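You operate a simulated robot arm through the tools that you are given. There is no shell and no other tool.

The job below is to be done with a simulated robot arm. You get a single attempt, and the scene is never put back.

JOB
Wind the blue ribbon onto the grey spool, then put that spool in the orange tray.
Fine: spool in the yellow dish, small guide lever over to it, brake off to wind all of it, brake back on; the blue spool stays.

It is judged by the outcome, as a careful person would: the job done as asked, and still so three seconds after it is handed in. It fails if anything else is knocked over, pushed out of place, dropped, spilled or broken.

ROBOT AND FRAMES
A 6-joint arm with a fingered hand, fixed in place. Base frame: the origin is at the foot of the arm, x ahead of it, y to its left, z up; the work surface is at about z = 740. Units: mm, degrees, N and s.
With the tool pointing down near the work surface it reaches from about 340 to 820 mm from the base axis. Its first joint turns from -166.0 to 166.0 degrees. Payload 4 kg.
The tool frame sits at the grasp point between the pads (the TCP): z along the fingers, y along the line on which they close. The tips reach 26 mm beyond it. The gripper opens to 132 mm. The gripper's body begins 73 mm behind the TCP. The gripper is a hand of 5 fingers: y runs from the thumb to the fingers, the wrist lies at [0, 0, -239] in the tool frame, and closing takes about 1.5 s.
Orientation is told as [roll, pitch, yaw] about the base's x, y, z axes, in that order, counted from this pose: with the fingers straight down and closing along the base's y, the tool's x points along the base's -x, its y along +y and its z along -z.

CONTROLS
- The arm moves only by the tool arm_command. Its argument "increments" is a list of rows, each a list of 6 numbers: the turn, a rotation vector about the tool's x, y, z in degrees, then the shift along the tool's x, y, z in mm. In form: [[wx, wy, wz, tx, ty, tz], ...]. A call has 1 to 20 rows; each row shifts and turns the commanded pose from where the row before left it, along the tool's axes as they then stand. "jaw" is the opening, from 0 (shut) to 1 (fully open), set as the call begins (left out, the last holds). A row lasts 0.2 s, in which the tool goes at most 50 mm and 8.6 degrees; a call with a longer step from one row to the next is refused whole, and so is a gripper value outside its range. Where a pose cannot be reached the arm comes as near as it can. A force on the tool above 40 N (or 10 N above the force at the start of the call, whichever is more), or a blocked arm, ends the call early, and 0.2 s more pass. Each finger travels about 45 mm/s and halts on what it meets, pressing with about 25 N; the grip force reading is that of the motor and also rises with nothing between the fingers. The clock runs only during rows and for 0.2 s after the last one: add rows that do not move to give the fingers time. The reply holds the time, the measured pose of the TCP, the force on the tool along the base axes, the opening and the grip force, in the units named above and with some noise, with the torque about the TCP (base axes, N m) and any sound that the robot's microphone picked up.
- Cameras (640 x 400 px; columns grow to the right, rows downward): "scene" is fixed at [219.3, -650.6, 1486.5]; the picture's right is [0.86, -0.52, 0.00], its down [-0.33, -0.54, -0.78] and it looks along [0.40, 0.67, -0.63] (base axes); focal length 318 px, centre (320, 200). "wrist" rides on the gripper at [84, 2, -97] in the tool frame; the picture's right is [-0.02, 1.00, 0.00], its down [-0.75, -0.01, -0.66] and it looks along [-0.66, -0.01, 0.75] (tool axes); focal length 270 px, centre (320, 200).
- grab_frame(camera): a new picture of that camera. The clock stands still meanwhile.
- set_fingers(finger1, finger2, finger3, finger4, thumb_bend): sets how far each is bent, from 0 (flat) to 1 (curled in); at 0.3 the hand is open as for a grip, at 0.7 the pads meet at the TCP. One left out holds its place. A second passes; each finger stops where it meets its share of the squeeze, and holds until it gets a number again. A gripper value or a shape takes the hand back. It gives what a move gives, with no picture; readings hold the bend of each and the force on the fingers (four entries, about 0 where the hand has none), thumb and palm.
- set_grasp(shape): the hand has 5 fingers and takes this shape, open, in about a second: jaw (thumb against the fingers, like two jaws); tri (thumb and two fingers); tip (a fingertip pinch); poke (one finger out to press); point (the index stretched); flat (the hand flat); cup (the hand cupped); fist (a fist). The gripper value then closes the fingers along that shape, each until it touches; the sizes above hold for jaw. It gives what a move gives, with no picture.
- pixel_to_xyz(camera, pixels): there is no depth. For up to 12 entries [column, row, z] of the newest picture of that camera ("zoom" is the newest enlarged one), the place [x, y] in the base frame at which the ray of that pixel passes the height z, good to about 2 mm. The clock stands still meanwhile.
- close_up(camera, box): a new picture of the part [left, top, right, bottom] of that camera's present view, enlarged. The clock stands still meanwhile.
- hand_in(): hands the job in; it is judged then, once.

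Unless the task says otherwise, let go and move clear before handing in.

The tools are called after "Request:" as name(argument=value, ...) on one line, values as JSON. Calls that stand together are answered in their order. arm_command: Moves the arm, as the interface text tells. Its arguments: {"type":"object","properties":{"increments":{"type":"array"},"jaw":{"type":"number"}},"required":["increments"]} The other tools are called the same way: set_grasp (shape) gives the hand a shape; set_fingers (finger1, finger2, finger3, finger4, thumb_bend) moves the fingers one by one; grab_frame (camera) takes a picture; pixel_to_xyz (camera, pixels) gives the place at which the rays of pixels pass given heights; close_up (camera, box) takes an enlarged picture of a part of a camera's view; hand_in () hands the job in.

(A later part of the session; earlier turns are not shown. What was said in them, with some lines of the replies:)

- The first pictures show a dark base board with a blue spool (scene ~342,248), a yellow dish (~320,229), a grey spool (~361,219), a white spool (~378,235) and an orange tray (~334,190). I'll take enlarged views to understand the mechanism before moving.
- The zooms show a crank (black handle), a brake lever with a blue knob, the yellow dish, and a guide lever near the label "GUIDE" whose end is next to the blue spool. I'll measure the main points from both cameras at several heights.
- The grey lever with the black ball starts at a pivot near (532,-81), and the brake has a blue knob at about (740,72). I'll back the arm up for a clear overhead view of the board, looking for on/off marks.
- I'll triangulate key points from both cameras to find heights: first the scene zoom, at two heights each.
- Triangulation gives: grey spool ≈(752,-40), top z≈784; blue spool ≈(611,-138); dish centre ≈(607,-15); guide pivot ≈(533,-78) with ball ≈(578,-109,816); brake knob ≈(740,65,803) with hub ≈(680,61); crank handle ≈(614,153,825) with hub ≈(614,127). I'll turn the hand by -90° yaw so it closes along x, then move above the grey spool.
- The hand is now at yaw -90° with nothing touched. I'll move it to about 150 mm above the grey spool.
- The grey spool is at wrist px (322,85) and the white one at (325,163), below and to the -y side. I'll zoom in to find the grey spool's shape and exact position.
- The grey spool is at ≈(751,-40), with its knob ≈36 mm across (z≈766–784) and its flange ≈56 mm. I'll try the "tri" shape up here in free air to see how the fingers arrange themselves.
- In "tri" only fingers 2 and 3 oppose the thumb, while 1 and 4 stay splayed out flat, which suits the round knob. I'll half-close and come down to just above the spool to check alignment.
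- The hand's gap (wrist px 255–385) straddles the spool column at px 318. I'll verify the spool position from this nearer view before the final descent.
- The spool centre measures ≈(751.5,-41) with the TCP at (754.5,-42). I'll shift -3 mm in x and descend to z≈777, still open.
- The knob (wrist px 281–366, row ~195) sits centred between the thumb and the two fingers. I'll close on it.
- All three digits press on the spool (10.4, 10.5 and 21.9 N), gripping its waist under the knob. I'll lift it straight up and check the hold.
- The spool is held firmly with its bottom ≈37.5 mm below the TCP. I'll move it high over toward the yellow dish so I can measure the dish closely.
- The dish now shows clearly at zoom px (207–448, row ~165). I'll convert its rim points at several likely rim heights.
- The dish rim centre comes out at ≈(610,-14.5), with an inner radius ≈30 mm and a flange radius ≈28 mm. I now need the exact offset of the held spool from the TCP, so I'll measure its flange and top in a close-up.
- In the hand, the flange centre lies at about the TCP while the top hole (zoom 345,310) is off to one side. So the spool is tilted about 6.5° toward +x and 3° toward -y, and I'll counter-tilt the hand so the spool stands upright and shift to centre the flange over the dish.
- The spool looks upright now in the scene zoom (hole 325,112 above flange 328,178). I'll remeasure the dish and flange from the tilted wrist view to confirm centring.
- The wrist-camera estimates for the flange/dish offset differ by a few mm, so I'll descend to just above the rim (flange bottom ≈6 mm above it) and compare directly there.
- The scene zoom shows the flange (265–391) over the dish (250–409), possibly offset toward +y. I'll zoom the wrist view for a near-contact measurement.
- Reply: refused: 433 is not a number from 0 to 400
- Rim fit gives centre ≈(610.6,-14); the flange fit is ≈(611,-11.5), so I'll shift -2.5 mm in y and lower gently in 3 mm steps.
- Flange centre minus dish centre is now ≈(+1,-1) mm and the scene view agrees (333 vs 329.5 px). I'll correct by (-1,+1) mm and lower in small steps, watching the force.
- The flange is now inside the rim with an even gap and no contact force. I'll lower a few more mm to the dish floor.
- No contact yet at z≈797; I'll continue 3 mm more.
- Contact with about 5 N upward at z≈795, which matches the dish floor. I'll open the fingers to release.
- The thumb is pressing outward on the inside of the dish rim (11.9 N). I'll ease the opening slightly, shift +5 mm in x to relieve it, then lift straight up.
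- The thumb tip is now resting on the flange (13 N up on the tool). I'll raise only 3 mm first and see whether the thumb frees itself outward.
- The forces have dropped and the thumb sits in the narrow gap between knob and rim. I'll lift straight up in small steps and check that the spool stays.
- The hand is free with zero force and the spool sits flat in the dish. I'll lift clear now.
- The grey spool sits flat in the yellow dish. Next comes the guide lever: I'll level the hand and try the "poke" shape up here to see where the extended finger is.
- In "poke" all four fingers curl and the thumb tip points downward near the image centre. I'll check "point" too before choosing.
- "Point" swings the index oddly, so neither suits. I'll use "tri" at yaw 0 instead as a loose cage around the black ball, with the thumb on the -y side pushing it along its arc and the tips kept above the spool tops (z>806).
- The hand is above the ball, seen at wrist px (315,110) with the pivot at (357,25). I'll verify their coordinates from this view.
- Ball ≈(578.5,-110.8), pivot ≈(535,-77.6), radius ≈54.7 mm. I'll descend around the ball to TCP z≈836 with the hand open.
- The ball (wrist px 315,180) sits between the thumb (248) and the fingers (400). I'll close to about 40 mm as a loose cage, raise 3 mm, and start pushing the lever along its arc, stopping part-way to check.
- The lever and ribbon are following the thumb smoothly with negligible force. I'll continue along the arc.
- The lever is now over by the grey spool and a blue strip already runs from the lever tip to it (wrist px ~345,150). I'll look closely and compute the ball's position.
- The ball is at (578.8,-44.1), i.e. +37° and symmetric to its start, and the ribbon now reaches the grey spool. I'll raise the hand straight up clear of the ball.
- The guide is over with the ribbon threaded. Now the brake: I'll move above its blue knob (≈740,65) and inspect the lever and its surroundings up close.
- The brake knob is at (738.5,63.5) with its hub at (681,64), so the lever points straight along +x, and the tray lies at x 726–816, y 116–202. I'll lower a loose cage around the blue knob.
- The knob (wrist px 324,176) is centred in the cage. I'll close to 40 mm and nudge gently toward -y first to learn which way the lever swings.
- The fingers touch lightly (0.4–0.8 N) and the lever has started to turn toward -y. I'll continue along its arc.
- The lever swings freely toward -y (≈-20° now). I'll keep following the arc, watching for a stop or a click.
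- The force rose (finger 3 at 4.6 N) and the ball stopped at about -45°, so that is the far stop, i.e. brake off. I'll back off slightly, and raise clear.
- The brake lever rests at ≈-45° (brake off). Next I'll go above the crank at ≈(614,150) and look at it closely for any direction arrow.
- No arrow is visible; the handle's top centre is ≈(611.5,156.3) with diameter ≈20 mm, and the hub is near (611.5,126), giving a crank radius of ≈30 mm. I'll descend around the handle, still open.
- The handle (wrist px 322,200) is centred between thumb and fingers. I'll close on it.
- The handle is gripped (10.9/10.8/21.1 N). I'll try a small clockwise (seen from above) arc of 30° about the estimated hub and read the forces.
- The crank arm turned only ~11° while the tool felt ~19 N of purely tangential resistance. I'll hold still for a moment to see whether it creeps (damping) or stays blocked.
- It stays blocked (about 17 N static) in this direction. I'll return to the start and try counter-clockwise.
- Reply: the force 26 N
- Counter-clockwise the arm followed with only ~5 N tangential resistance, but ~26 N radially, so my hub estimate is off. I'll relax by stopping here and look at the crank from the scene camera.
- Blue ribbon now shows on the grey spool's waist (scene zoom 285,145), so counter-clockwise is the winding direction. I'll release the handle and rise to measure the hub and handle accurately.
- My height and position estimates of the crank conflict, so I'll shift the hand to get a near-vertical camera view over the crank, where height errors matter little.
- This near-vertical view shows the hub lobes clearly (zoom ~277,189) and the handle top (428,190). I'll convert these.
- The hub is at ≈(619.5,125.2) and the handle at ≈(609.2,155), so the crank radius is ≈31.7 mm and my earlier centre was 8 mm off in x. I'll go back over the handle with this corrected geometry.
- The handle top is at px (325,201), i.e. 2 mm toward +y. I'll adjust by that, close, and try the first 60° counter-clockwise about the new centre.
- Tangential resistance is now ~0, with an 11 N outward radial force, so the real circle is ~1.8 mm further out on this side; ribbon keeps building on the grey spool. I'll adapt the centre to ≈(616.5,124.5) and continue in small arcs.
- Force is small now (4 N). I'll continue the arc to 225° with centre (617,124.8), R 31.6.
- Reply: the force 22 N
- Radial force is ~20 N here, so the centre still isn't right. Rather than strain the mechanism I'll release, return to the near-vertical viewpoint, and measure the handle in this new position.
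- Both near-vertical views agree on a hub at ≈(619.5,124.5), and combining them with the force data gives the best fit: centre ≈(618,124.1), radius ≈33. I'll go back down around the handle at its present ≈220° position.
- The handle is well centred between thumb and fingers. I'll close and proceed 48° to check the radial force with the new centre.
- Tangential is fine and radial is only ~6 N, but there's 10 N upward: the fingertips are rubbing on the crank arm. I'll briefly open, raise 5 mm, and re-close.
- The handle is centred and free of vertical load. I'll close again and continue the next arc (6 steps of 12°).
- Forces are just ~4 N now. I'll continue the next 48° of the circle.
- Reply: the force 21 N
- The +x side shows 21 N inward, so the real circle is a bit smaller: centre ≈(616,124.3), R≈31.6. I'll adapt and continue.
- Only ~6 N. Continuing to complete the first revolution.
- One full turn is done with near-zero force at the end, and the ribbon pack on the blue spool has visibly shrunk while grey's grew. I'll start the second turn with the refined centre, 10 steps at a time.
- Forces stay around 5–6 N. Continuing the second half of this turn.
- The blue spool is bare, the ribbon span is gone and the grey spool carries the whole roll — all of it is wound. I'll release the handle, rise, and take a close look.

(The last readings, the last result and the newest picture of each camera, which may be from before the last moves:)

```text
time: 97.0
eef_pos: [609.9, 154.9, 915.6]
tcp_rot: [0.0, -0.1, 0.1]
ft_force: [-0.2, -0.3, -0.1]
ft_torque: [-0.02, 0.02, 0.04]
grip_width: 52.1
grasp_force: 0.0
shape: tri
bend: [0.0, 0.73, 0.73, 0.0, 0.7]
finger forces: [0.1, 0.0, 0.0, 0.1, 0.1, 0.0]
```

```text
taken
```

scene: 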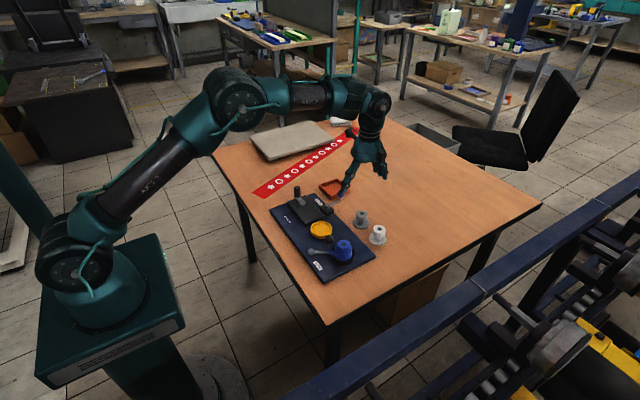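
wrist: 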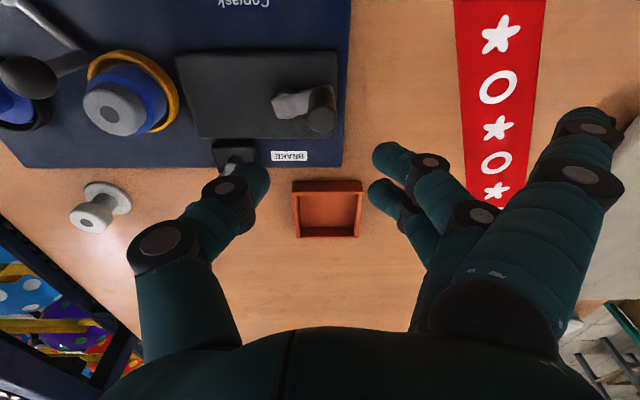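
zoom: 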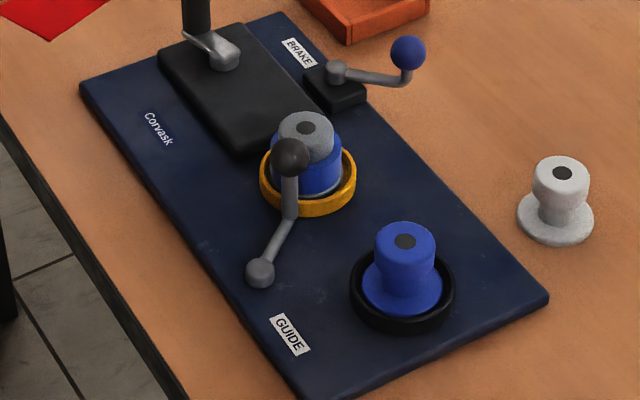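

All the ribbon is on the grey spool. Now the brake goes back on: I'll move above the blue knob (≈721,23).

Request:
arm_command(increments=[[0, 0, 0, -20, -24, 0], [0, 0, 0, -25, -29, 0], [0, 0, 0, -25, -29, 0], [0, 0, 0, -21, -25, 0], [0, 0, 0, -20, -25, 0], [0, 0, 0, 0, 0, 0], [0, 0, 0, 0, 0, 0]])

Request:
grab_frame(camera="wrist")

```text
time: 98.6
eef_pos: [723.7, 19.8, 915.3]
tcp_rot: [0.0, -0.1, 0.0]
ft_force: [0.3, -0.4, -0.5]
ft_torque: [0.01, 0.01, 0.02]
grip_width: 52.2
grasp_force: 0.1
shape: tri
bend: [0.0, 0.73, 0.73, 0.0, 0.7]
finger forces: [0.0, 0.1, 0.0, 0.1, 0.1, 0.1]
```

```text
taken
```

wrist: 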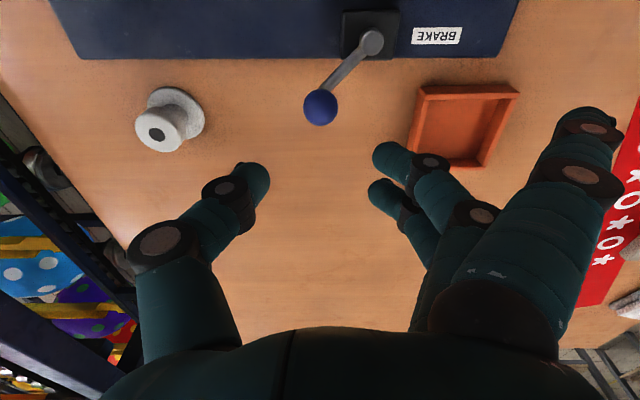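

Request:
pixel_to_xyz(camera="wrist", pixels=[[320, 107, 803], [371, 42, 780], [320, 200, 915]])

Request:
arm_command(increments=[[0, 0, 0, 1.5, 1.0, 15], [0, 0, 0, 1, 1, 18], [0, 0, 0, 0, 0, 18], [0, 0, 0, 0, 0, 18], [0, 0, 0, 0, 0, 15], [0, 0, 0, 0, 0, 8], [0, 0, 0, 0, 0, 0]])

Request:
grab_frame(camera="wrist")

```text
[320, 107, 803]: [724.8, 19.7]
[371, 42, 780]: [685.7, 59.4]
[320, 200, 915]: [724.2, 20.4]
```

```text
time: 100.2
eef_pos: [719.6, 25.5, 822.1]
tcp_rot: [0.0, 0.0, 0.0]
ft_force: [-0.1, -0.1, -0.3]
ft_torque: [0.03, 0.02, -0.02]
grip_width: 51.9
grasp_force: 0.1
shape: tri
bend: [0.0, 0.73, 0.73, 0.0, 0.7]
finger forces: [0.0, 0.1, 0.0, 0.0, 0.0, 0.1]
```

```text
taken
```

wrist: 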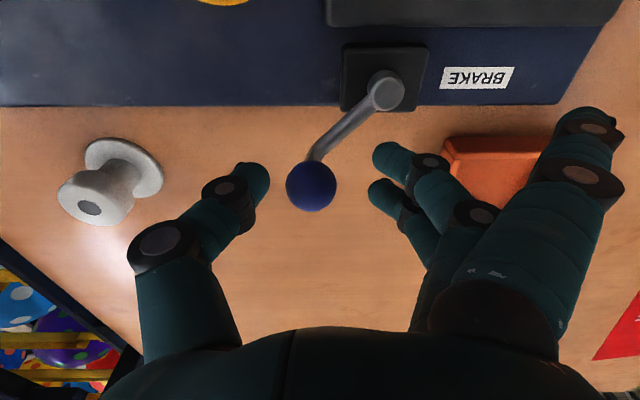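

The knob (px 311,185) is in the cage. I'll close to 40 mm and push it with the thumb back along the arc toward its original position, pausing before the end.

Request:
arm_command(increments=[[0, 0, 0, 0, 0, 0], [0, 0, 0, 0, 0, 0], [0, 0, 0, -1.3, 5.2, 0], [0, 0, 0, -5.3, 6.0, 0], [0, 0, 0, -4.3, 6.7, 0], [0, 0, 0, -3.4, 7.3, 0], [0, 0, 0, -2.3, 7.6, 0], [0, 0, 0, 0, 0, 0]], jaw=0.3)

Request:
grab_frame(camera="wrist")

```text
time: 102.0
eef_pos: [736.5, 60.1, 822.3]
tcp_rot: [0.0, 0.1, 0.1]
ft_force: [0.2, 0.7, 0.1]
ft_torque: [0.04, -0.02, 0.02]
grip_width: 40.3
grasp_force: 0.0
shape: tri
bend: [0.0, 0.73, 0.73, 0.0, 0.7]
finger forces: [0.2, 0.1, 0.0, 0.0, 0.1, 0.1]
```

```text
taken
```

wrist: 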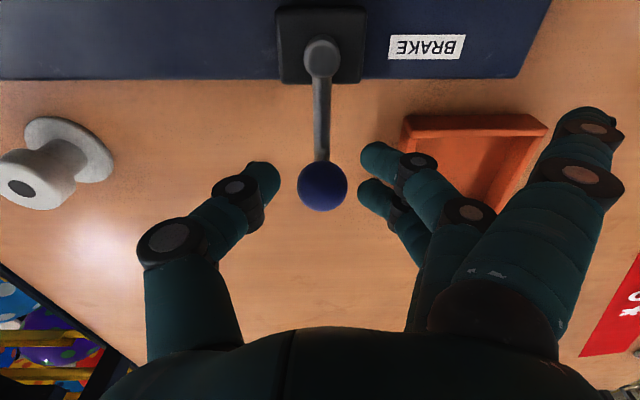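

The lever has snapped ahead of the thumb to 0° (ball 322,187 straight below hub 321,58), its original position. I'll nudge gently to confirm it is fully against its stop.

Request:
arm_command(increments=[[0, 0, 0, -1, 4, 0], [0, 0, 0, -0.5, 4, 0], [0, 0, 0, 0, 3, 0], [0, 0, 0, 0, 0, 0]])

Request:
grab_frame(camera="wrist")

```text
time: 103.0
eef_pos: [737.1, 70.1, 822.4]
tcp_rot: [0.0, 0.0, 0.0]
ft_force: [0.6, -1.7, -0.3]
ft_torque: [-0.06, -0.01, 0.01]
grip_width: 41.4
grasp_force: 0.1
shape: tri
bend: [0.0, 0.73, 0.73, 0.0, 0.7]
finger forces: [0.0, 0.1, 0.1, 0.0, 2.4, 0.1]
```

```text
taken
```

wrist: 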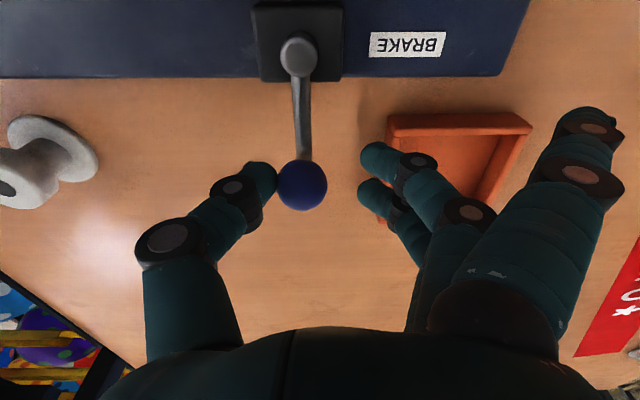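

The thumb meets 2.4 N with the lever unmoved, so it is on its stop with the brake back on. I'll back off and rise.

Request:
arm_command(increments=[[0, 0, 0, 0, -4, 0], [0, 0, 0, 0, -3, 0], [0, 0, 0, 0, 0, -15], [0, 0, 0, 0, 0, -25], [0, 0, 0, 0, 0, -25], [0, 0, 0, 0, 0, -30], [0, 0, 0, 0, 0, 0]])

Request:
grab_frame(camera="scene")

Request:
close_up(camera="scene", box=[270, 170, 370, 270])

```text
time: 104.6
eef_pos: [735.5, 61.8, 917.9]
tcp_rot: [-0.1, 0.1, 0.0]
ft_force: [0.5, 0.5, -0.5]
ft_torque: [0.03, -0.03, 0.01]
grip_width: 40.0
grasp_force: 0.0
shape: tri
bend: [0.0, 0.73, 0.73, 0.0, 0.7]
finger forces: [0.0, 0.0, 0.1, 0.1, 0.0, 0.0]
```

```text
taken
```

scene: 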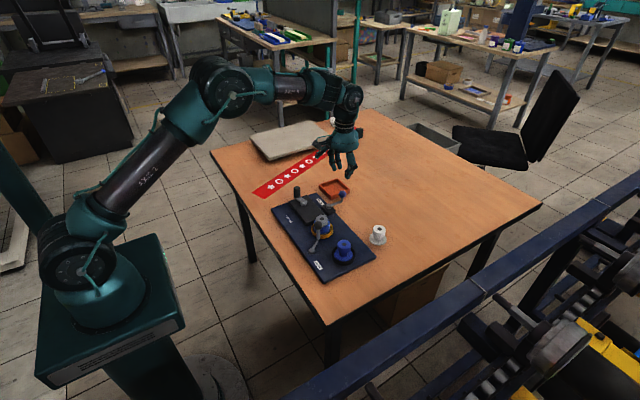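

```text
4.00 times, centred on (320, 220) of scene
```

zoom: 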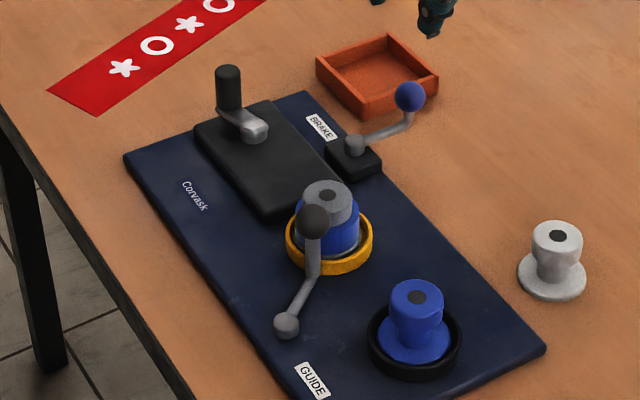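

The brake is on, the crank and guide rest in place, and the grey spool carries the roll. Next I'll take the grey spool by its knob with the hand at yaw +30° (keeping thumb and fingers clear of the black ball), so I'll move above it and rotate.

Request:
arm_command(increments=[[0, 0, 0, 25, -15.2, 0], [0, 0, 0, 25, -15.2, 0], [0, 0, 0, 25, -15.2, 0], [0, 0, 0, 25, -15.2, 0], [0, 0, 0, 25, -15.2, 0], [0, 0, -7.5, 0, 0, 0], [0, 0, -7.5, 0, 0, 0], [0, 0, -7.5, 0, 0, 0], [0, 0, -7.5, 0, 0, 0], [0, 0, 0, 0, 0, 0], [0, 0, 0, 0, 0, 0]], jaw=0.5)

Request:
grab_frame(camera="wrist")

```text
time: 107.0
eef_pos: [612.1, -14.1, 915.9]
tcp_rot: [0.1, -0.1, 30.1]
ft_force: [0.4, -0.4, -0.3]
ft_torque: [0.05, -0.02, 0.0]
grip_width: 65.0
grasp_force: 0.0
shape: tri
bend: [0.0, 0.73, 0.73, 0.0, 0.7]
finger forces: [0.0, 0.1, 0.0, 0.1, 0.0, 0.0]
```

```text
taken
```

wrist: 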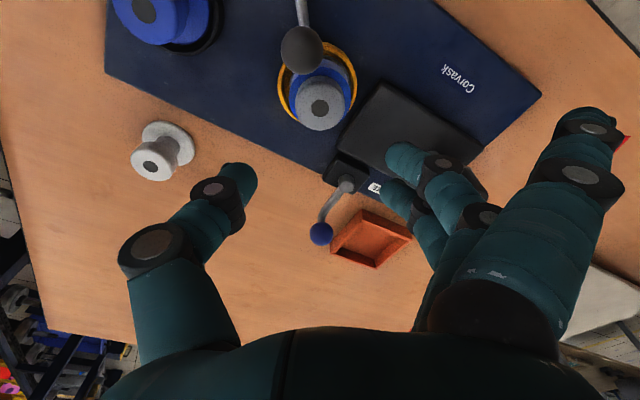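

Request:
close_up(camera="wrist", box=[250, 10, 390, 150])

Request:
pixel_to_xyz(camera="wrist", pixels=[[320, 107, 803], [297, 107, 798], [343, 107, 798], [301, 48, 816], [320, 200, 916]])

```text
2.86 times, centred on (320, 80) of wrist
```

zoom: 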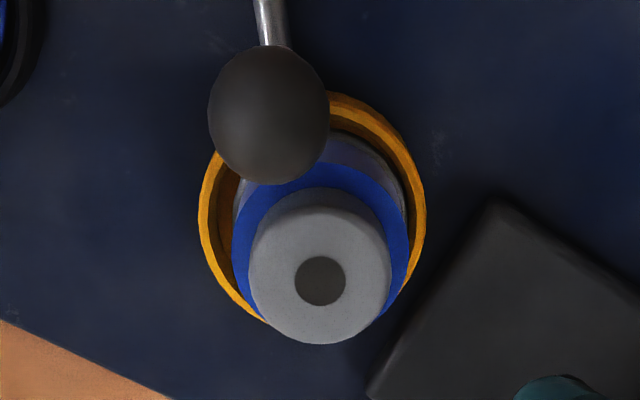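

```text
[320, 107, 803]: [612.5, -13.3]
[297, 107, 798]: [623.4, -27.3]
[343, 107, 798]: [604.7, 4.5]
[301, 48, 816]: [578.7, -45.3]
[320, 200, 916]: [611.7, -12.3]
```

The spool's axis is within ~1.5 mm of the TCP and the ball sits well to the side (zoom 268,115). I'll descend part-way to z≈842 and check clearance.

Request:
arm_command(increments=[[0, 0, 0, 0, -1.2, 14], [0, 0, 0, 0, 0, 15], [0, 0, 0, 0, 0, 15], [0, 0, 0, 0, 0, 15], [0, 0, 0, 0, 0, 15], [0, 0, 0, 0, 0, 0], [0, 0, 0, 0, 0, 0]])

Request:
grab_frame(camera="wrist")

Request:
close_up(camera="scene", box=[280, 170, 370, 260])

```text
time: 108.6
eef_pos: [613.0, -11.7, 843.5]
tcp_rot: [0.0, 0.0, 30.1]
ft_force: [0.2, -0.6, 0.5]
ft_torque: [-0.02, -0.01, 0.0]
grip_width: 65.2
grasp_force: 0.0
shape: tri
bend: [0.0, 0.73, 0.73, 0.0, 0.7]
finger forces: [0.0, 0.0, 0.0, 0.0, 0.0, 0.0]
```

```text
taken
```

wrist: 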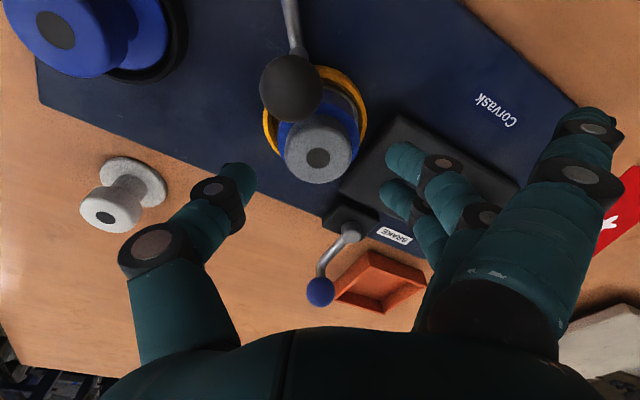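

```text
4.44 times, centred on (325, 215) of scene
```

zoom: 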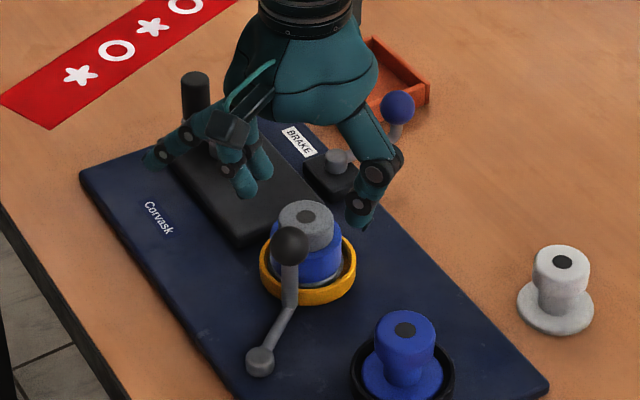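

Request:
pixel_to_xyz(camera="wrist", pixels=[[318, 158, 803], [284, 150, 798], [354, 150, 798], [320, 200, 843], [291, 87, 816]])

Request:
arm_command(increments=[[0, 0, 0, 0, 0, 0]])

Request:
close_up(camera="wrist", box=[230, 60, 410, 220])

```text
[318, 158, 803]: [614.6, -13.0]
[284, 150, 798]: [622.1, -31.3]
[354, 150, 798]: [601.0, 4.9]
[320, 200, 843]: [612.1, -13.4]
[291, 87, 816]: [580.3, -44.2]
```

```text
time: 109.0
eef_pos: [613.2, -12.9, 842.5]
tcp_rot: [0.0, 0.0, 30.1]
ft_force: [-0.1, -0.1, -0.6]
ft_torque: [-0.01, 0.0, -0.01]
grip_width: 65.2
grasp_force: 0.0
shape: tri
bend: [0.0, 0.73, 0.73, 0.0, 0.7]
finger forces: [0.0, 0.0, 0.1, 0.1, 0.0, 0.0]
```

```text
2.50 times, centred on (320, 140) of wrist
```

zoom: 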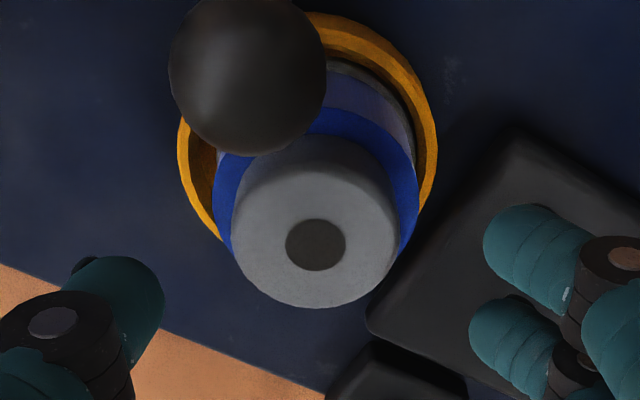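

The spool axis is ~1.7 mm toward +x from the TCP. I'll correct that and descend to z≈814 so the fingertips are level with the knob.

Request:
arm_command(increments=[[0, 0, 0, -1.6, -0.7, 6], [0, 0, 0, 0, 0, 8], [0, 0, 0, 0, 0, 8], [0, 0, 0, 0, 0, 6], [0, 0, 0, 0, 0, 0], [0, 0, 0, 0, 0, 0]])

Request:
grab_frame(camera="wrist")

Request:
close_up(camera="scene", box=[290, 185, 360, 255])

```text
time: 110.4
eef_pos: [613.4, -14.5, 815.8]
tcp_rot: [0.0, -0.1, 29.9]
ft_force: [0.7, 0.3, 0.3]
ft_torque: [0.0, -0.01, 0.02]
grip_width: 65.4
grasp_force: 0.1
shape: tri
bend: [0.0, 0.73, 0.73, 0.0, 0.7]
finger forces: [0.0, 0.0, 0.0, 0.0, 0.0, 0.0]
```

```text
taken
```

wrist: 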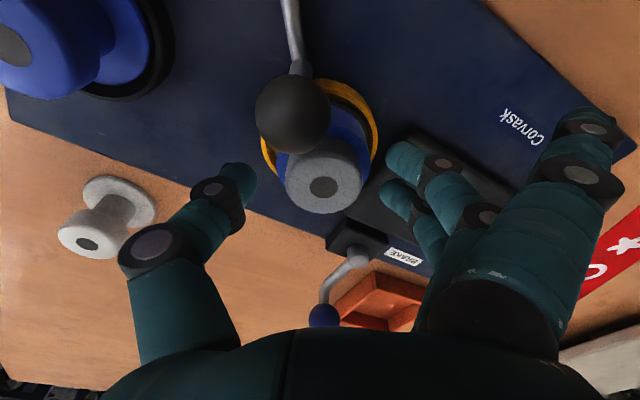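

```text
5.71 times, centred on (325, 220) of scene
```

zoom: 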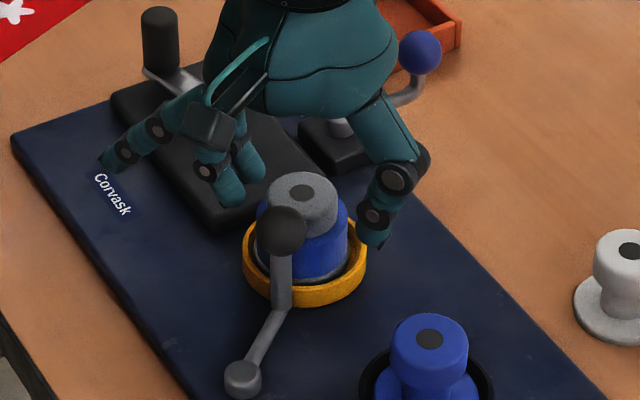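

The fingers straddle the knob; it's about 2 mm off in tool x/y, which I'll correct, then close.

Request:
arm_command(increments=[[0, 0, 0, -1.5, 1.0, 0], [0, 0, 0, 0, 0, 0], [0, 0, 0, 0, 0, 0], [0, 0, 0, 0, 0, 0], [0, 0, 0, 0, 0, 0], [0, 0, 0, 0, 0, 0], [0, 0, 0, 0, 0, 0], [0, 0, 0, 0, 0, 0]], jaw=0.0)

Request:
grab_frame(camera="wrist")

Request:
close_up(camera="scene", box=[290, 185, 360, 255])

```text
time: 112.2
eef_pos: [614.3, -11.6, 815.1]
tcp_rot: [0.0, 0.0, 30.0]
ft_force: [-0.1, 0.0, -0.9]
ft_torque: [-0.01, 0.0, 0.02]
grip_width: 31.0
grasp_force: 25.2
shape: tri
bend: [0.26, 0.73, 0.73, 0.26, 0.7]
finger forces: [0.0, 11.7, 10.5, 0.1, 21.9, 0.0]
```

```text
taken
```

wrist: 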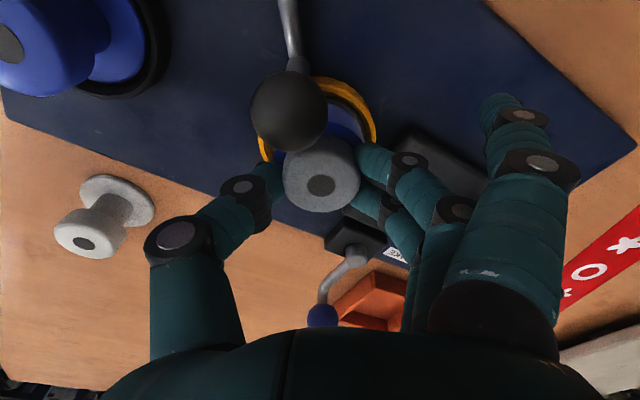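

```text
5.71 times, centred on (325, 220) of scene
```

zoom: 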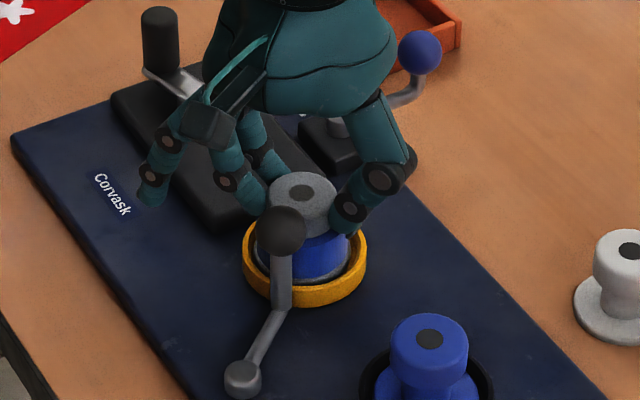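

The knob is gripped (11.7/10.5/21.9 N) and the spool is still upright. I'll lift 14 mm out of the dish first, then move +x a little away from the black ball before rising further.

Request:
arm_command(increments=[[0, 0, 0, 0, 0, -3], [0, 0, 0, 0, 0, -4], [0, 0, 0, 0, 0, -4], [0, 0, 0, 0, 0, -4], [0, 0, 0, 0, 0, 0]])

Request:
close_up(camera="scene", box=[290, 185, 360, 255])

Request:
grab_frame(camera="wrist")

```text
time: 113.4
eef_pos: [615.5, -12.9, 831.6]
tcp_rot: [0.0, 0.1, 29.9]
ft_force: [-0.2, -0.4, 0.2]
ft_torque: [-0.03, 0.0, -0.01]
grip_width: 31.3
grasp_force: 24.7
shape: tri
bend: [0.26, 0.73, 0.73, 0.26, 0.7]
finger forces: [0.0, 11.8, 10.6, 0.0, 22.1, 0.0]
```

```text
5.71 times, centred on (325, 220) of scene
```

zoom: 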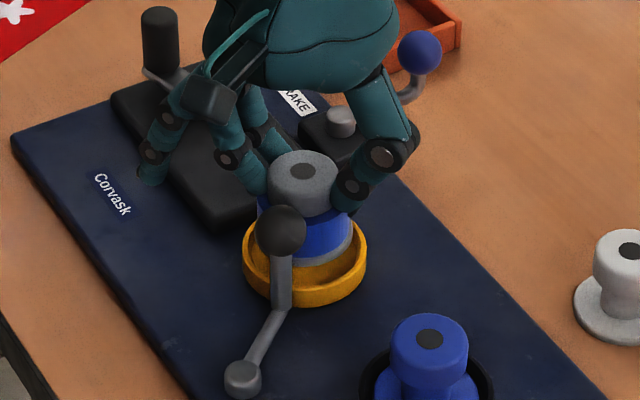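

```text
taken
```

wrist: 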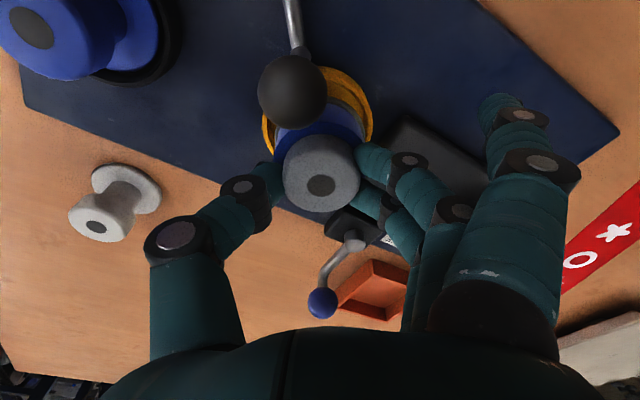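

The spool rises cleanly. I'll move away from the ball while lifting, then go up to travel height.

Request:
arm_command(increments=[[0, 0, 0, 0, 0, -4], [0, 0, 0, -4, 1, -4], [0, 0, 0, -4, 1, -6], [0, 0, 0, -4, 1, -10], [0, 0, 0, 0, 0, -15], [0, 0, 0, 0, 0, -20], [0, 0, 0, 0, 0, -20], [0, 0, 0, 0, 0, 0]])

Request:
close_up(camera="scene", box=[270, 150, 390, 270])

Request:
grab_frame(camera="wrist")

```text
time: 115.2
eef_pos: [624.6, -2.0, 909.2]
tcp_rot: [0.0, 0.0, 30.0]
ft_force: [0.0, -0.5, 0.1]
ft_torque: [0.02, -0.05, -0.01]
grip_width: 31.0
grasp_force: 24.9
shape: tri
bend: [0.26, 0.73, 0.73, 0.26, 0.7]
finger forces: [0.0, 11.9, 10.7, 0.0, 22.0, 0.0]
```

```text
3.33 times, centred on (330, 210) of scene
```

zoom: 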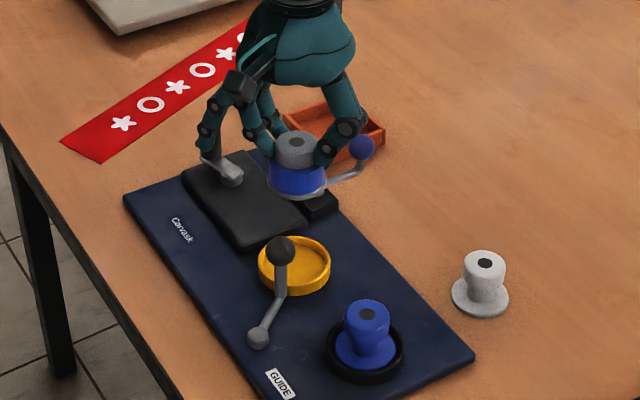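

```text
taken
```

wrist: 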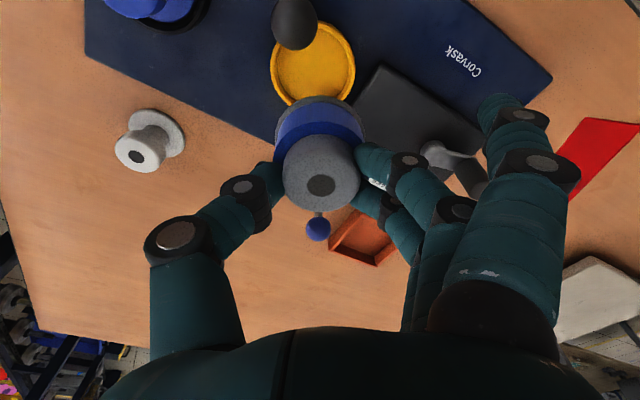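

The spool with the entire roll is clear of the guide. I'll carry it at height over to above the orange tray.

Request:
arm_command(increments=[[0, 0, 0, -20, 6.5, 0], [0, 0, 0, -30, 9.7, 0], [0, 0, 0, -32, 10.3, 0], [0, 0, 0, -32, 10.3, 0], [0, 0, 0, -32, 10.3, 0], [0, 0, 0, -30, 9.7, 0], [0, 0, 0, -18, 5.8, 0], [0, 0, 0, -10, 3.2, 0], [0, 0, 0, 0, 0, 0], [0, 0, 0, 0, 0, 0]])

Request:
grab_frame(camera="wrist")

Request:
close_up(camera="scene", box=[290, 110, 410, 230])

```text
time: 117.4
eef_pos: [765.4, 156.4, 910.3]
tcp_rot: [0.0, 0.0, 30.0]
ft_force: [0.0, 0.3, -1.0]
ft_torque: [-0.02, 0.01, 0.0]
grip_width: 30.8
grasp_force: 25.3
shape: tri
bend: [0.26, 0.73, 0.73, 0.26, 0.7]
finger forces: [0.0, 11.9, 10.9, 0.0, 21.9, 0.1]
```

```text
taken
```

wrist: 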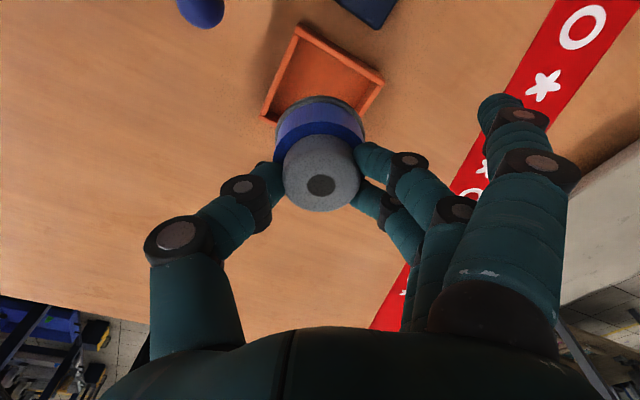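

```text
3.33 times, centred on (350, 170) of scene
```

zoom: 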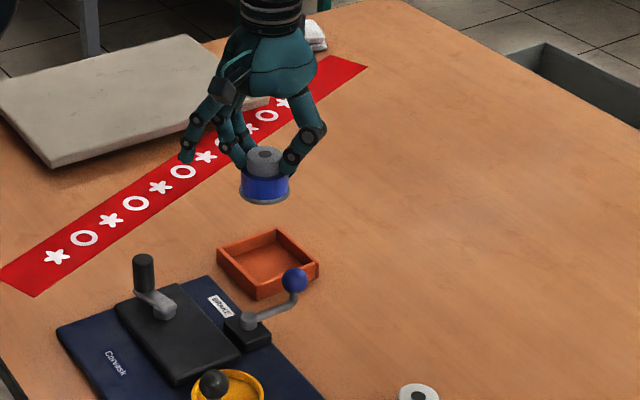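

The spool hangs over the tray area. I'll measure the tray's rim corners from both cameras (wrist px 299,27; 383,77; 262,117).

Request:
close_up(camera="wrist", box=[240, 10, 400, 140])

Request:
pixel_to_xyz(camera="wrist", pixels=[[299, 27, 760], [383, 77, 760], [262, 117, 760], [307, 40, 743], [360, 107, 743], [320, 200, 910], [320, 186, 898]])

Request:
close_up(camera="scene", box=[310, 170, 360, 210])

```text
3.08 times, centred on (320, 75) of wrist
```

zoom: 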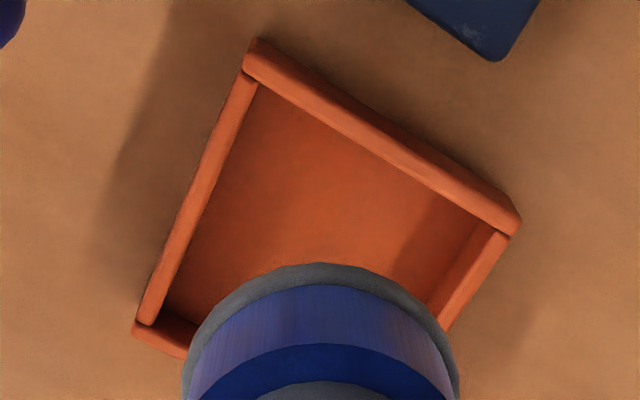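

```text
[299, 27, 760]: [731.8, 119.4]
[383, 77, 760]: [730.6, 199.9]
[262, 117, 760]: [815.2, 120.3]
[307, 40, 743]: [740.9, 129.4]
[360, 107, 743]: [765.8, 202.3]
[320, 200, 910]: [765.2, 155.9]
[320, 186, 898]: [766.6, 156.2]
```

```text
10.00 times, centred on (335, 190) of scene
```

zoom: 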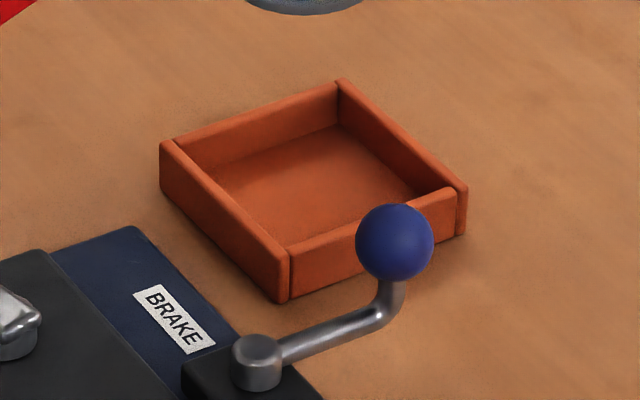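

The tray spans x≈731–815, y≈120–200, centre ≈(773,160). I'll centre over it and lower to just above its floor.

Request:
arm_command(increments=[[0, 0, 0, -7.7, 0, 5], [0, 0, 0, 0, 0, 15], [0, 0, 0, 0, 0, 18], [0, 0, 0, 0, 0, 18], [0, 0, 0, 0, 0, 15], [0, 0, 0, 0, 0, 10], [0, 0, 0, 0, 0, 0], [0, 0, 0, 0, 0, 0]])

Request:
grab_frame(camera="wrist")

Request:
close_up(camera="scene", box=[300, 150, 380, 220])

```text
time: 119.2
eef_pos: [773.1, 157.9, 827.8]
tcp_rot: [-0.1, -0.1, 30.0]
ft_force: [0.4, -0.5, -0.8]
ft_torque: [0.01, -0.04, -0.01]
grip_width: 31.1
grasp_force: 25.1
shape: tri
bend: [0.26, 0.73, 0.73, 0.26, 0.7]
finger forces: [0.0, 12.0, 11.0, 0.0, 21.9, 0.0]
```

```text
taken
```

wrist: 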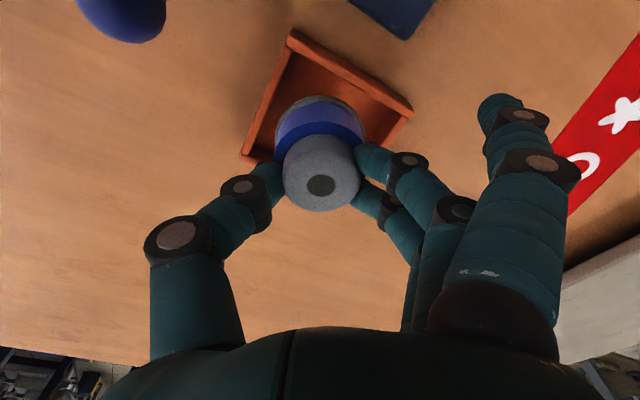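

```text
5.71 times, centred on (340, 185) of scene
```

zoom: 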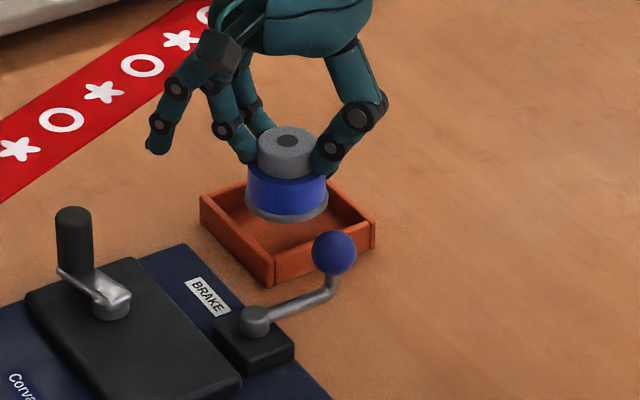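

The spool is centred over the tray. I'll lower gently toward the floor.

Request:
arm_command(increments=[[0, 0, 0, 0, 0, 5], [0, 0, 0, 0, 0, 5], [0, 0, 0, 0, 0, 5], [0, 0, 0, 0, 0, 4], [0, 0, 0, 0, 0, 2], [0, 0, 0, 0, 0, 0], [0, 0, 0, 0, 0, 0]])

Request:
close_up(camera="scene", box=[300, 150, 380, 220])

Request:
grab_frame(camera="wrist")

```text
time: 120.8
eef_pos: [774.8, 158.2, 807.1]
tcp_rot: [0.0, 0.0, 30.1]
ft_force: [0.4, -0.5, -0.9]
ft_torque: [0.02, -0.02, 0.03]
grip_width: 30.6
grasp_force: 24.8
shape: tri
bend: [0.26, 0.73, 0.73, 0.26, 0.7]
finger forces: [0.0, 12.1, 10.9, 0.0, 21.9, 0.0]
```

```text
5.71 times, centred on (340, 185) of scene
```

zoom: 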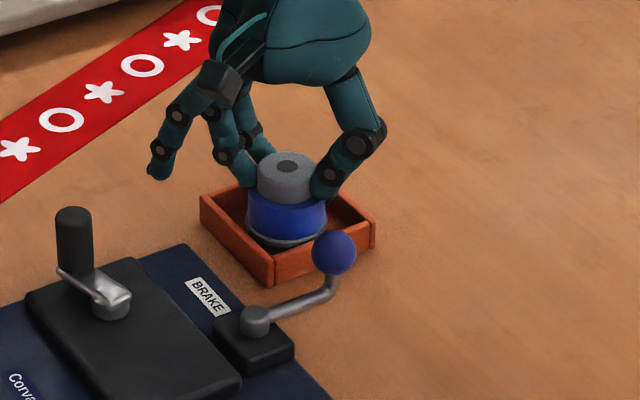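

```text
taken
```

wrist: 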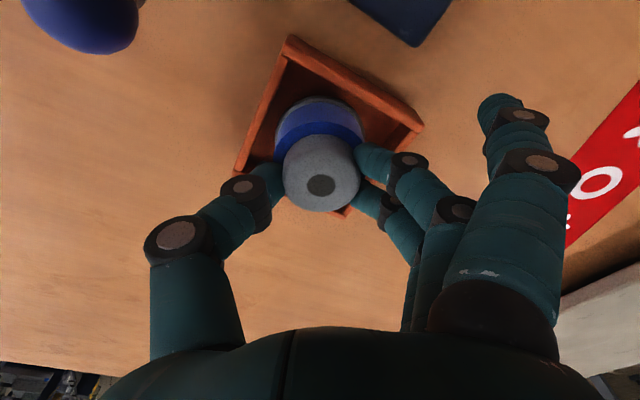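

The spool is inside the tray walls with no contact yet. I'll go down a few more mm in 1 mm steps until it touches.

Request:
arm_command(increments=[[0, 0, 0, 0, 0, 1], [0, 0, 0, 0, 0, 1], [0, 0, 0, 0, 0, 1], [0, 0, 0, 0, 0, 0]])

```text
time: 121.8
eef_pos: [774.8, 158.9, 803.3]
tcp_rot: [0.0, 0.0, 30.0]
ft_force: [-0.7, -0.1, -0.5]
ft_torque: [0.0, 0.01, 0.0]
grip_width: 31.0
grasp_force: 24.7
shape: tri
bend: [0.26, 0.73, 0.73, 0.26, 0.7]
finger forces: [0.1, 11.9, 11.0, 0.0, 21.9, 0.0]
```

Request:
arm_command(increments=[[0, 0, 0, 0, 0, 1], [0, 0, 0, 0, 0, 1], [0, 0, 0, 0, 0, 0]])

```text
time: 122.6
eef_pos: [774.2, 158.8, 801.1]
tcp_rot: [0.0, 0.0, 30.0]
ft_force: [-0.7, -0.2, 0.1]
ft_torque: [0.0, 0.03, -0.02]
grip_width: 30.9
grasp_force: 25.0
shape: tri
bend: [0.26, 0.73, 0.73, 0.26, 0.7]
finger forces: [0.1, 11.9, 11.0, 0.1, 21.8, 0.0]
```

No contact yet at z≈801; I'll keep going by single millimetres.

Request:
arm_command(increments=[[0, 0, 0, 0, 0, 1], [0, 0, 0, 0, 0, 1], [0, 0, 0, 0, 0, 0]])

Request:
close_up(camera="scene", box=[300, 150, 380, 220])

```text
time: 123.4
eef_pos: [775.0, 158.9, 800.9]
tcp_rot: [-0.1, 0.0, 29.9]
ft_force: [0.5, -0.3, 1.0]
ft_torque: [-0.02, -0.02, -0.01]
grip_width: 30.8
grasp_force: 25.0
shape: tri
bend: [0.26, 0.73, 0.73, 0.26, 0.7]
finger forces: [0.1, 12.1, 10.9, 0.0, 21.9, 0.0]
```

```text
5.71 times, centred on (340, 185) of scene
```

zoom: 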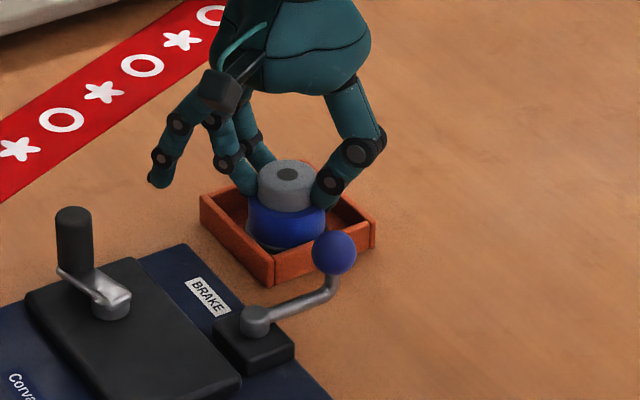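

Request:
arm_command(increments=[[0, 0, 0, 0, 0, 1], [0, 0, 0, 0, 0, 1], [0, 0, 0, 0, 0, 0]])

```text
time: 124.2
eef_pos: [774.4, 159.2, 797.7]
tcp_rot: [0.0, -0.1, 29.9]
ft_force: [-0.2, -1.6, 11.5]
ft_torque: [0.03, 0.09, 0.0]
grip_width: 30.8
grasp_force: 24.8
shape: tri
bend: [0.26, 0.74, 0.73, 0.26, 0.7]
finger forces: [0.1, 13.6, 11.7, 0.0, 24.5, 0.0]
```

Contact at z≈798 (11.5 N). I'll ease up 1 mm and open the hand to release the spool.

Request:
arm_command(increments=[[0, 0, 0, 0, 0, -0.8], [0, 0, 0, 0, 0, 0], [0, 0, 0, 0, 0, 0], [0, 0, 0, 0, 0, 0], [0, 0, 0, 0, 0, 0], [0, 0, 0, 0, 0, 0], [0, 0, 0, 0, 0, 0]], jaw=0.5)

Request:
close_up(camera="scene", box=[300, 150, 380, 220])

Request:
grab_frame(camera="wrist")

```text
time: 125.8
eef_pos: [774.1, 158.8, 798.5]
tcp_rot: [0.0, 0.0, 30.0]
ft_force: [-0.3, 0.1, -0.1]
ft_torque: [0.01, -0.01, -0.01]
grip_width: 65.1
grasp_force: 0.1
shape: tri
bend: [0.0, 0.73, 0.73, 0.0, 0.7]
finger forces: [0.0, 0.1, 0.0, 0.1, 0.0, 0.0]
```

```text
5.71 times, centred on (340, 185) of scene
```

zoom: 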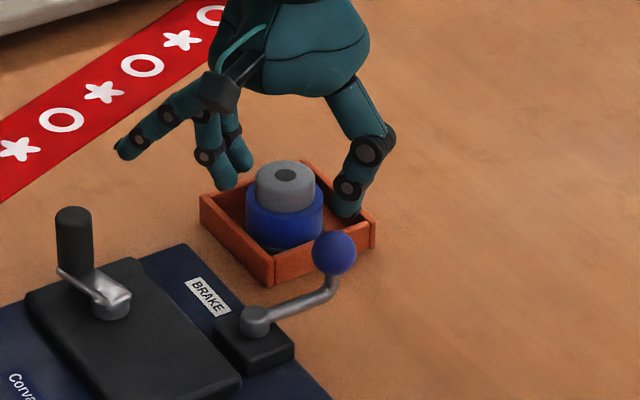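

```text
taken
```

wrist: 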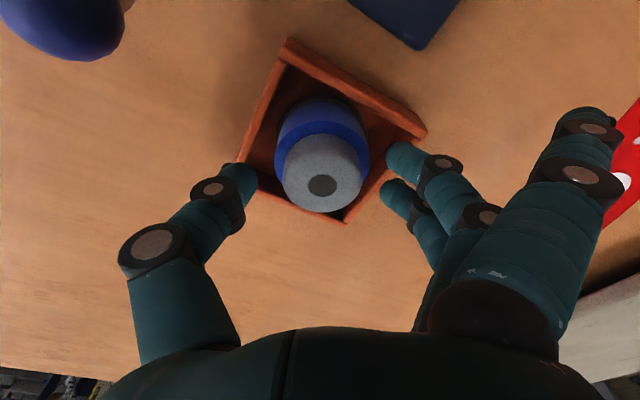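

The spool stands free and upright in the tray, with no forces on the hand. I'll rise straight up and clear.

Request:
arm_command(increments=[[0, 0, 0, 0, 0, -6], [0, 0, 0, 0, 0, -12], [0, 0, 0, 0, 0, -20], [0, 0, 0, 0, 0, -25], [0, 0, 0, 0, 0, -30], [0, 0, 0, 0, 0, -30], [0, 0, 0, 0, 0, 0]])

Request:
close_up(camera="scene", box=[260, 150, 400, 290])

Request:
grab_frame(camera="wrist")

```text
time: 127.4
eef_pos: [775.8, 157.4, 920.3]
tcp_rot: [0.0, 0.0, 30.0]
ft_force: [1.1, -0.6, 0.3]
ft_torque: [0.02, 0.01, -0.01]
grip_width: 65.1
grasp_force: 0.2
shape: tri
bend: [0.0, 0.73, 0.73, 0.0, 0.7]
finger forces: [0.0, 0.0, 0.1, 0.1, 0.0, 0.0]
```

```text
2.86 times, centred on (330, 220) of scene
```

zoom: 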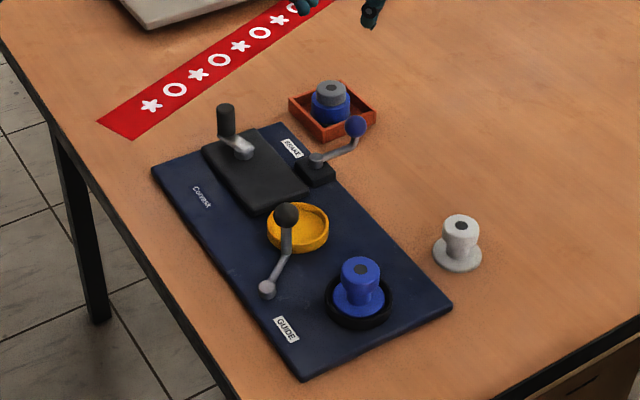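

```text
taken
```

wrist: 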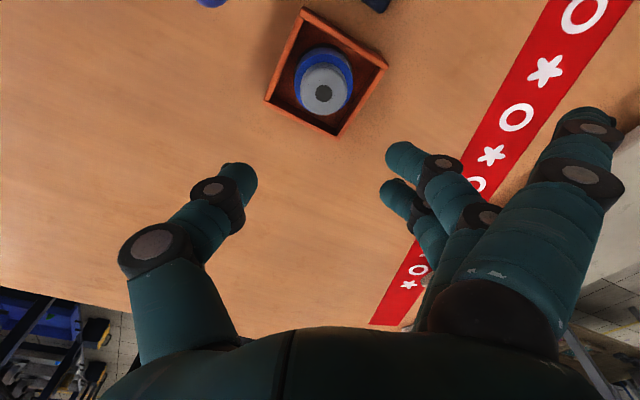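

The overview shows the grey spool with its roll in the tray, blue spool in place, brake lever back on and the white spool and board unmoved. I'll retract the hand further and take final close-ups before handing in.

Request:
arm_command(increments=[[0, 0, 0, 0, 0, -25], [0, 0, 0, 0, 0, -25], [0, 0, 0, 20, 0, -25], [0, 0, 0, 25, 0, -25], [0, 0, 0, 25, 0, -20], [0, 0, 0, 25, 0, 0], [0, 0, 0, 0, 0, 0]])

Request:
close_up(camera="scene", box=[300, 165, 380, 235])

Request:
close_up(camera="scene", box=[290, 210, 390, 290])

Request:
grab_frame(camera="scene")

```text
time: 129.0
eef_pos: [691.5, 110.7, 1042.0]
tcp_rot: [0.0, 0.1, 30.1]
ft_force: [-0.6, 0.7, 0.7]
ft_torque: [0.0, -0.01, 0.03]
grip_width: 65.0
grasp_force: 0.1
shape: tri
bend: [0.0, 0.73, 0.73, 0.0, 0.7]
finger forces: [0.0, 0.0, 0.1, 0.0, 0.1, 0.0]
```

```text
5.71 times, centred on (340, 200) of scene
```

zoom: 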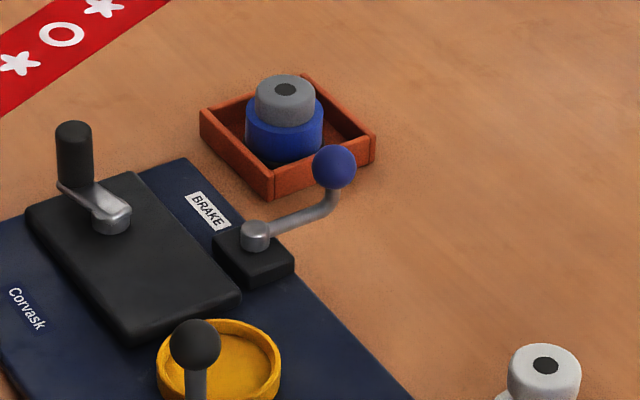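

```text
5.00 times, centred on (340, 250) of scene
```

zoom: 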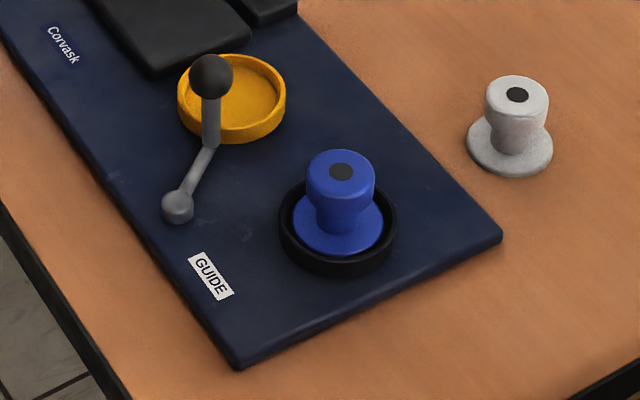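

```text
taken
```

scene: 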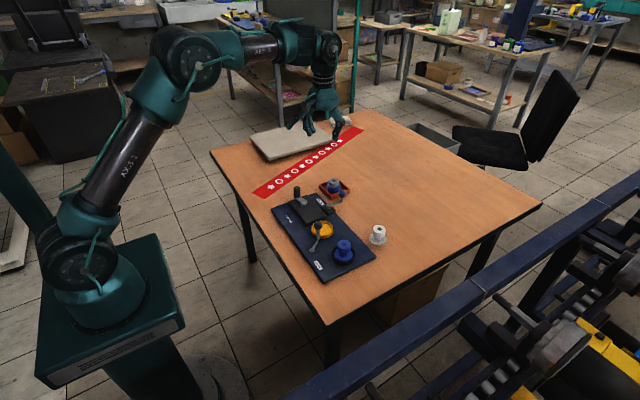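

The final views match the job: the grey spool with the whole ribbon stands upright in the orange tray (zoom 285,118). The blue spool is bare and in its holder, the brake lever is back in its original position, and nothing else has moved. The hand is clear, so I'm handing in.

Request:
hand_in()

```text
The job is handed in.
```

The blue ribbon is wound onto the grey spool, and the spool is standing upright in the orange tray. I've handed the job in, but I don't have a verdict back.

- **Winding:** I put the grey spool in the yellow dish, moved the guide lever over to it and released the brake. Then I turned the crank counter-clockwise until the blue spool was bare. My first push on the crank was clockwise by about 30°. It met resistance, so I reversed, and no damage showed.
- **Brake:** The lever is back in its original position and against its stop.
- **Everything else:** The blue spool stayed in its holder, and the white spool and the board haven't moved in the final pictures. The guide lever is still over by the yellow dish, since you didn't ask for it to go back.
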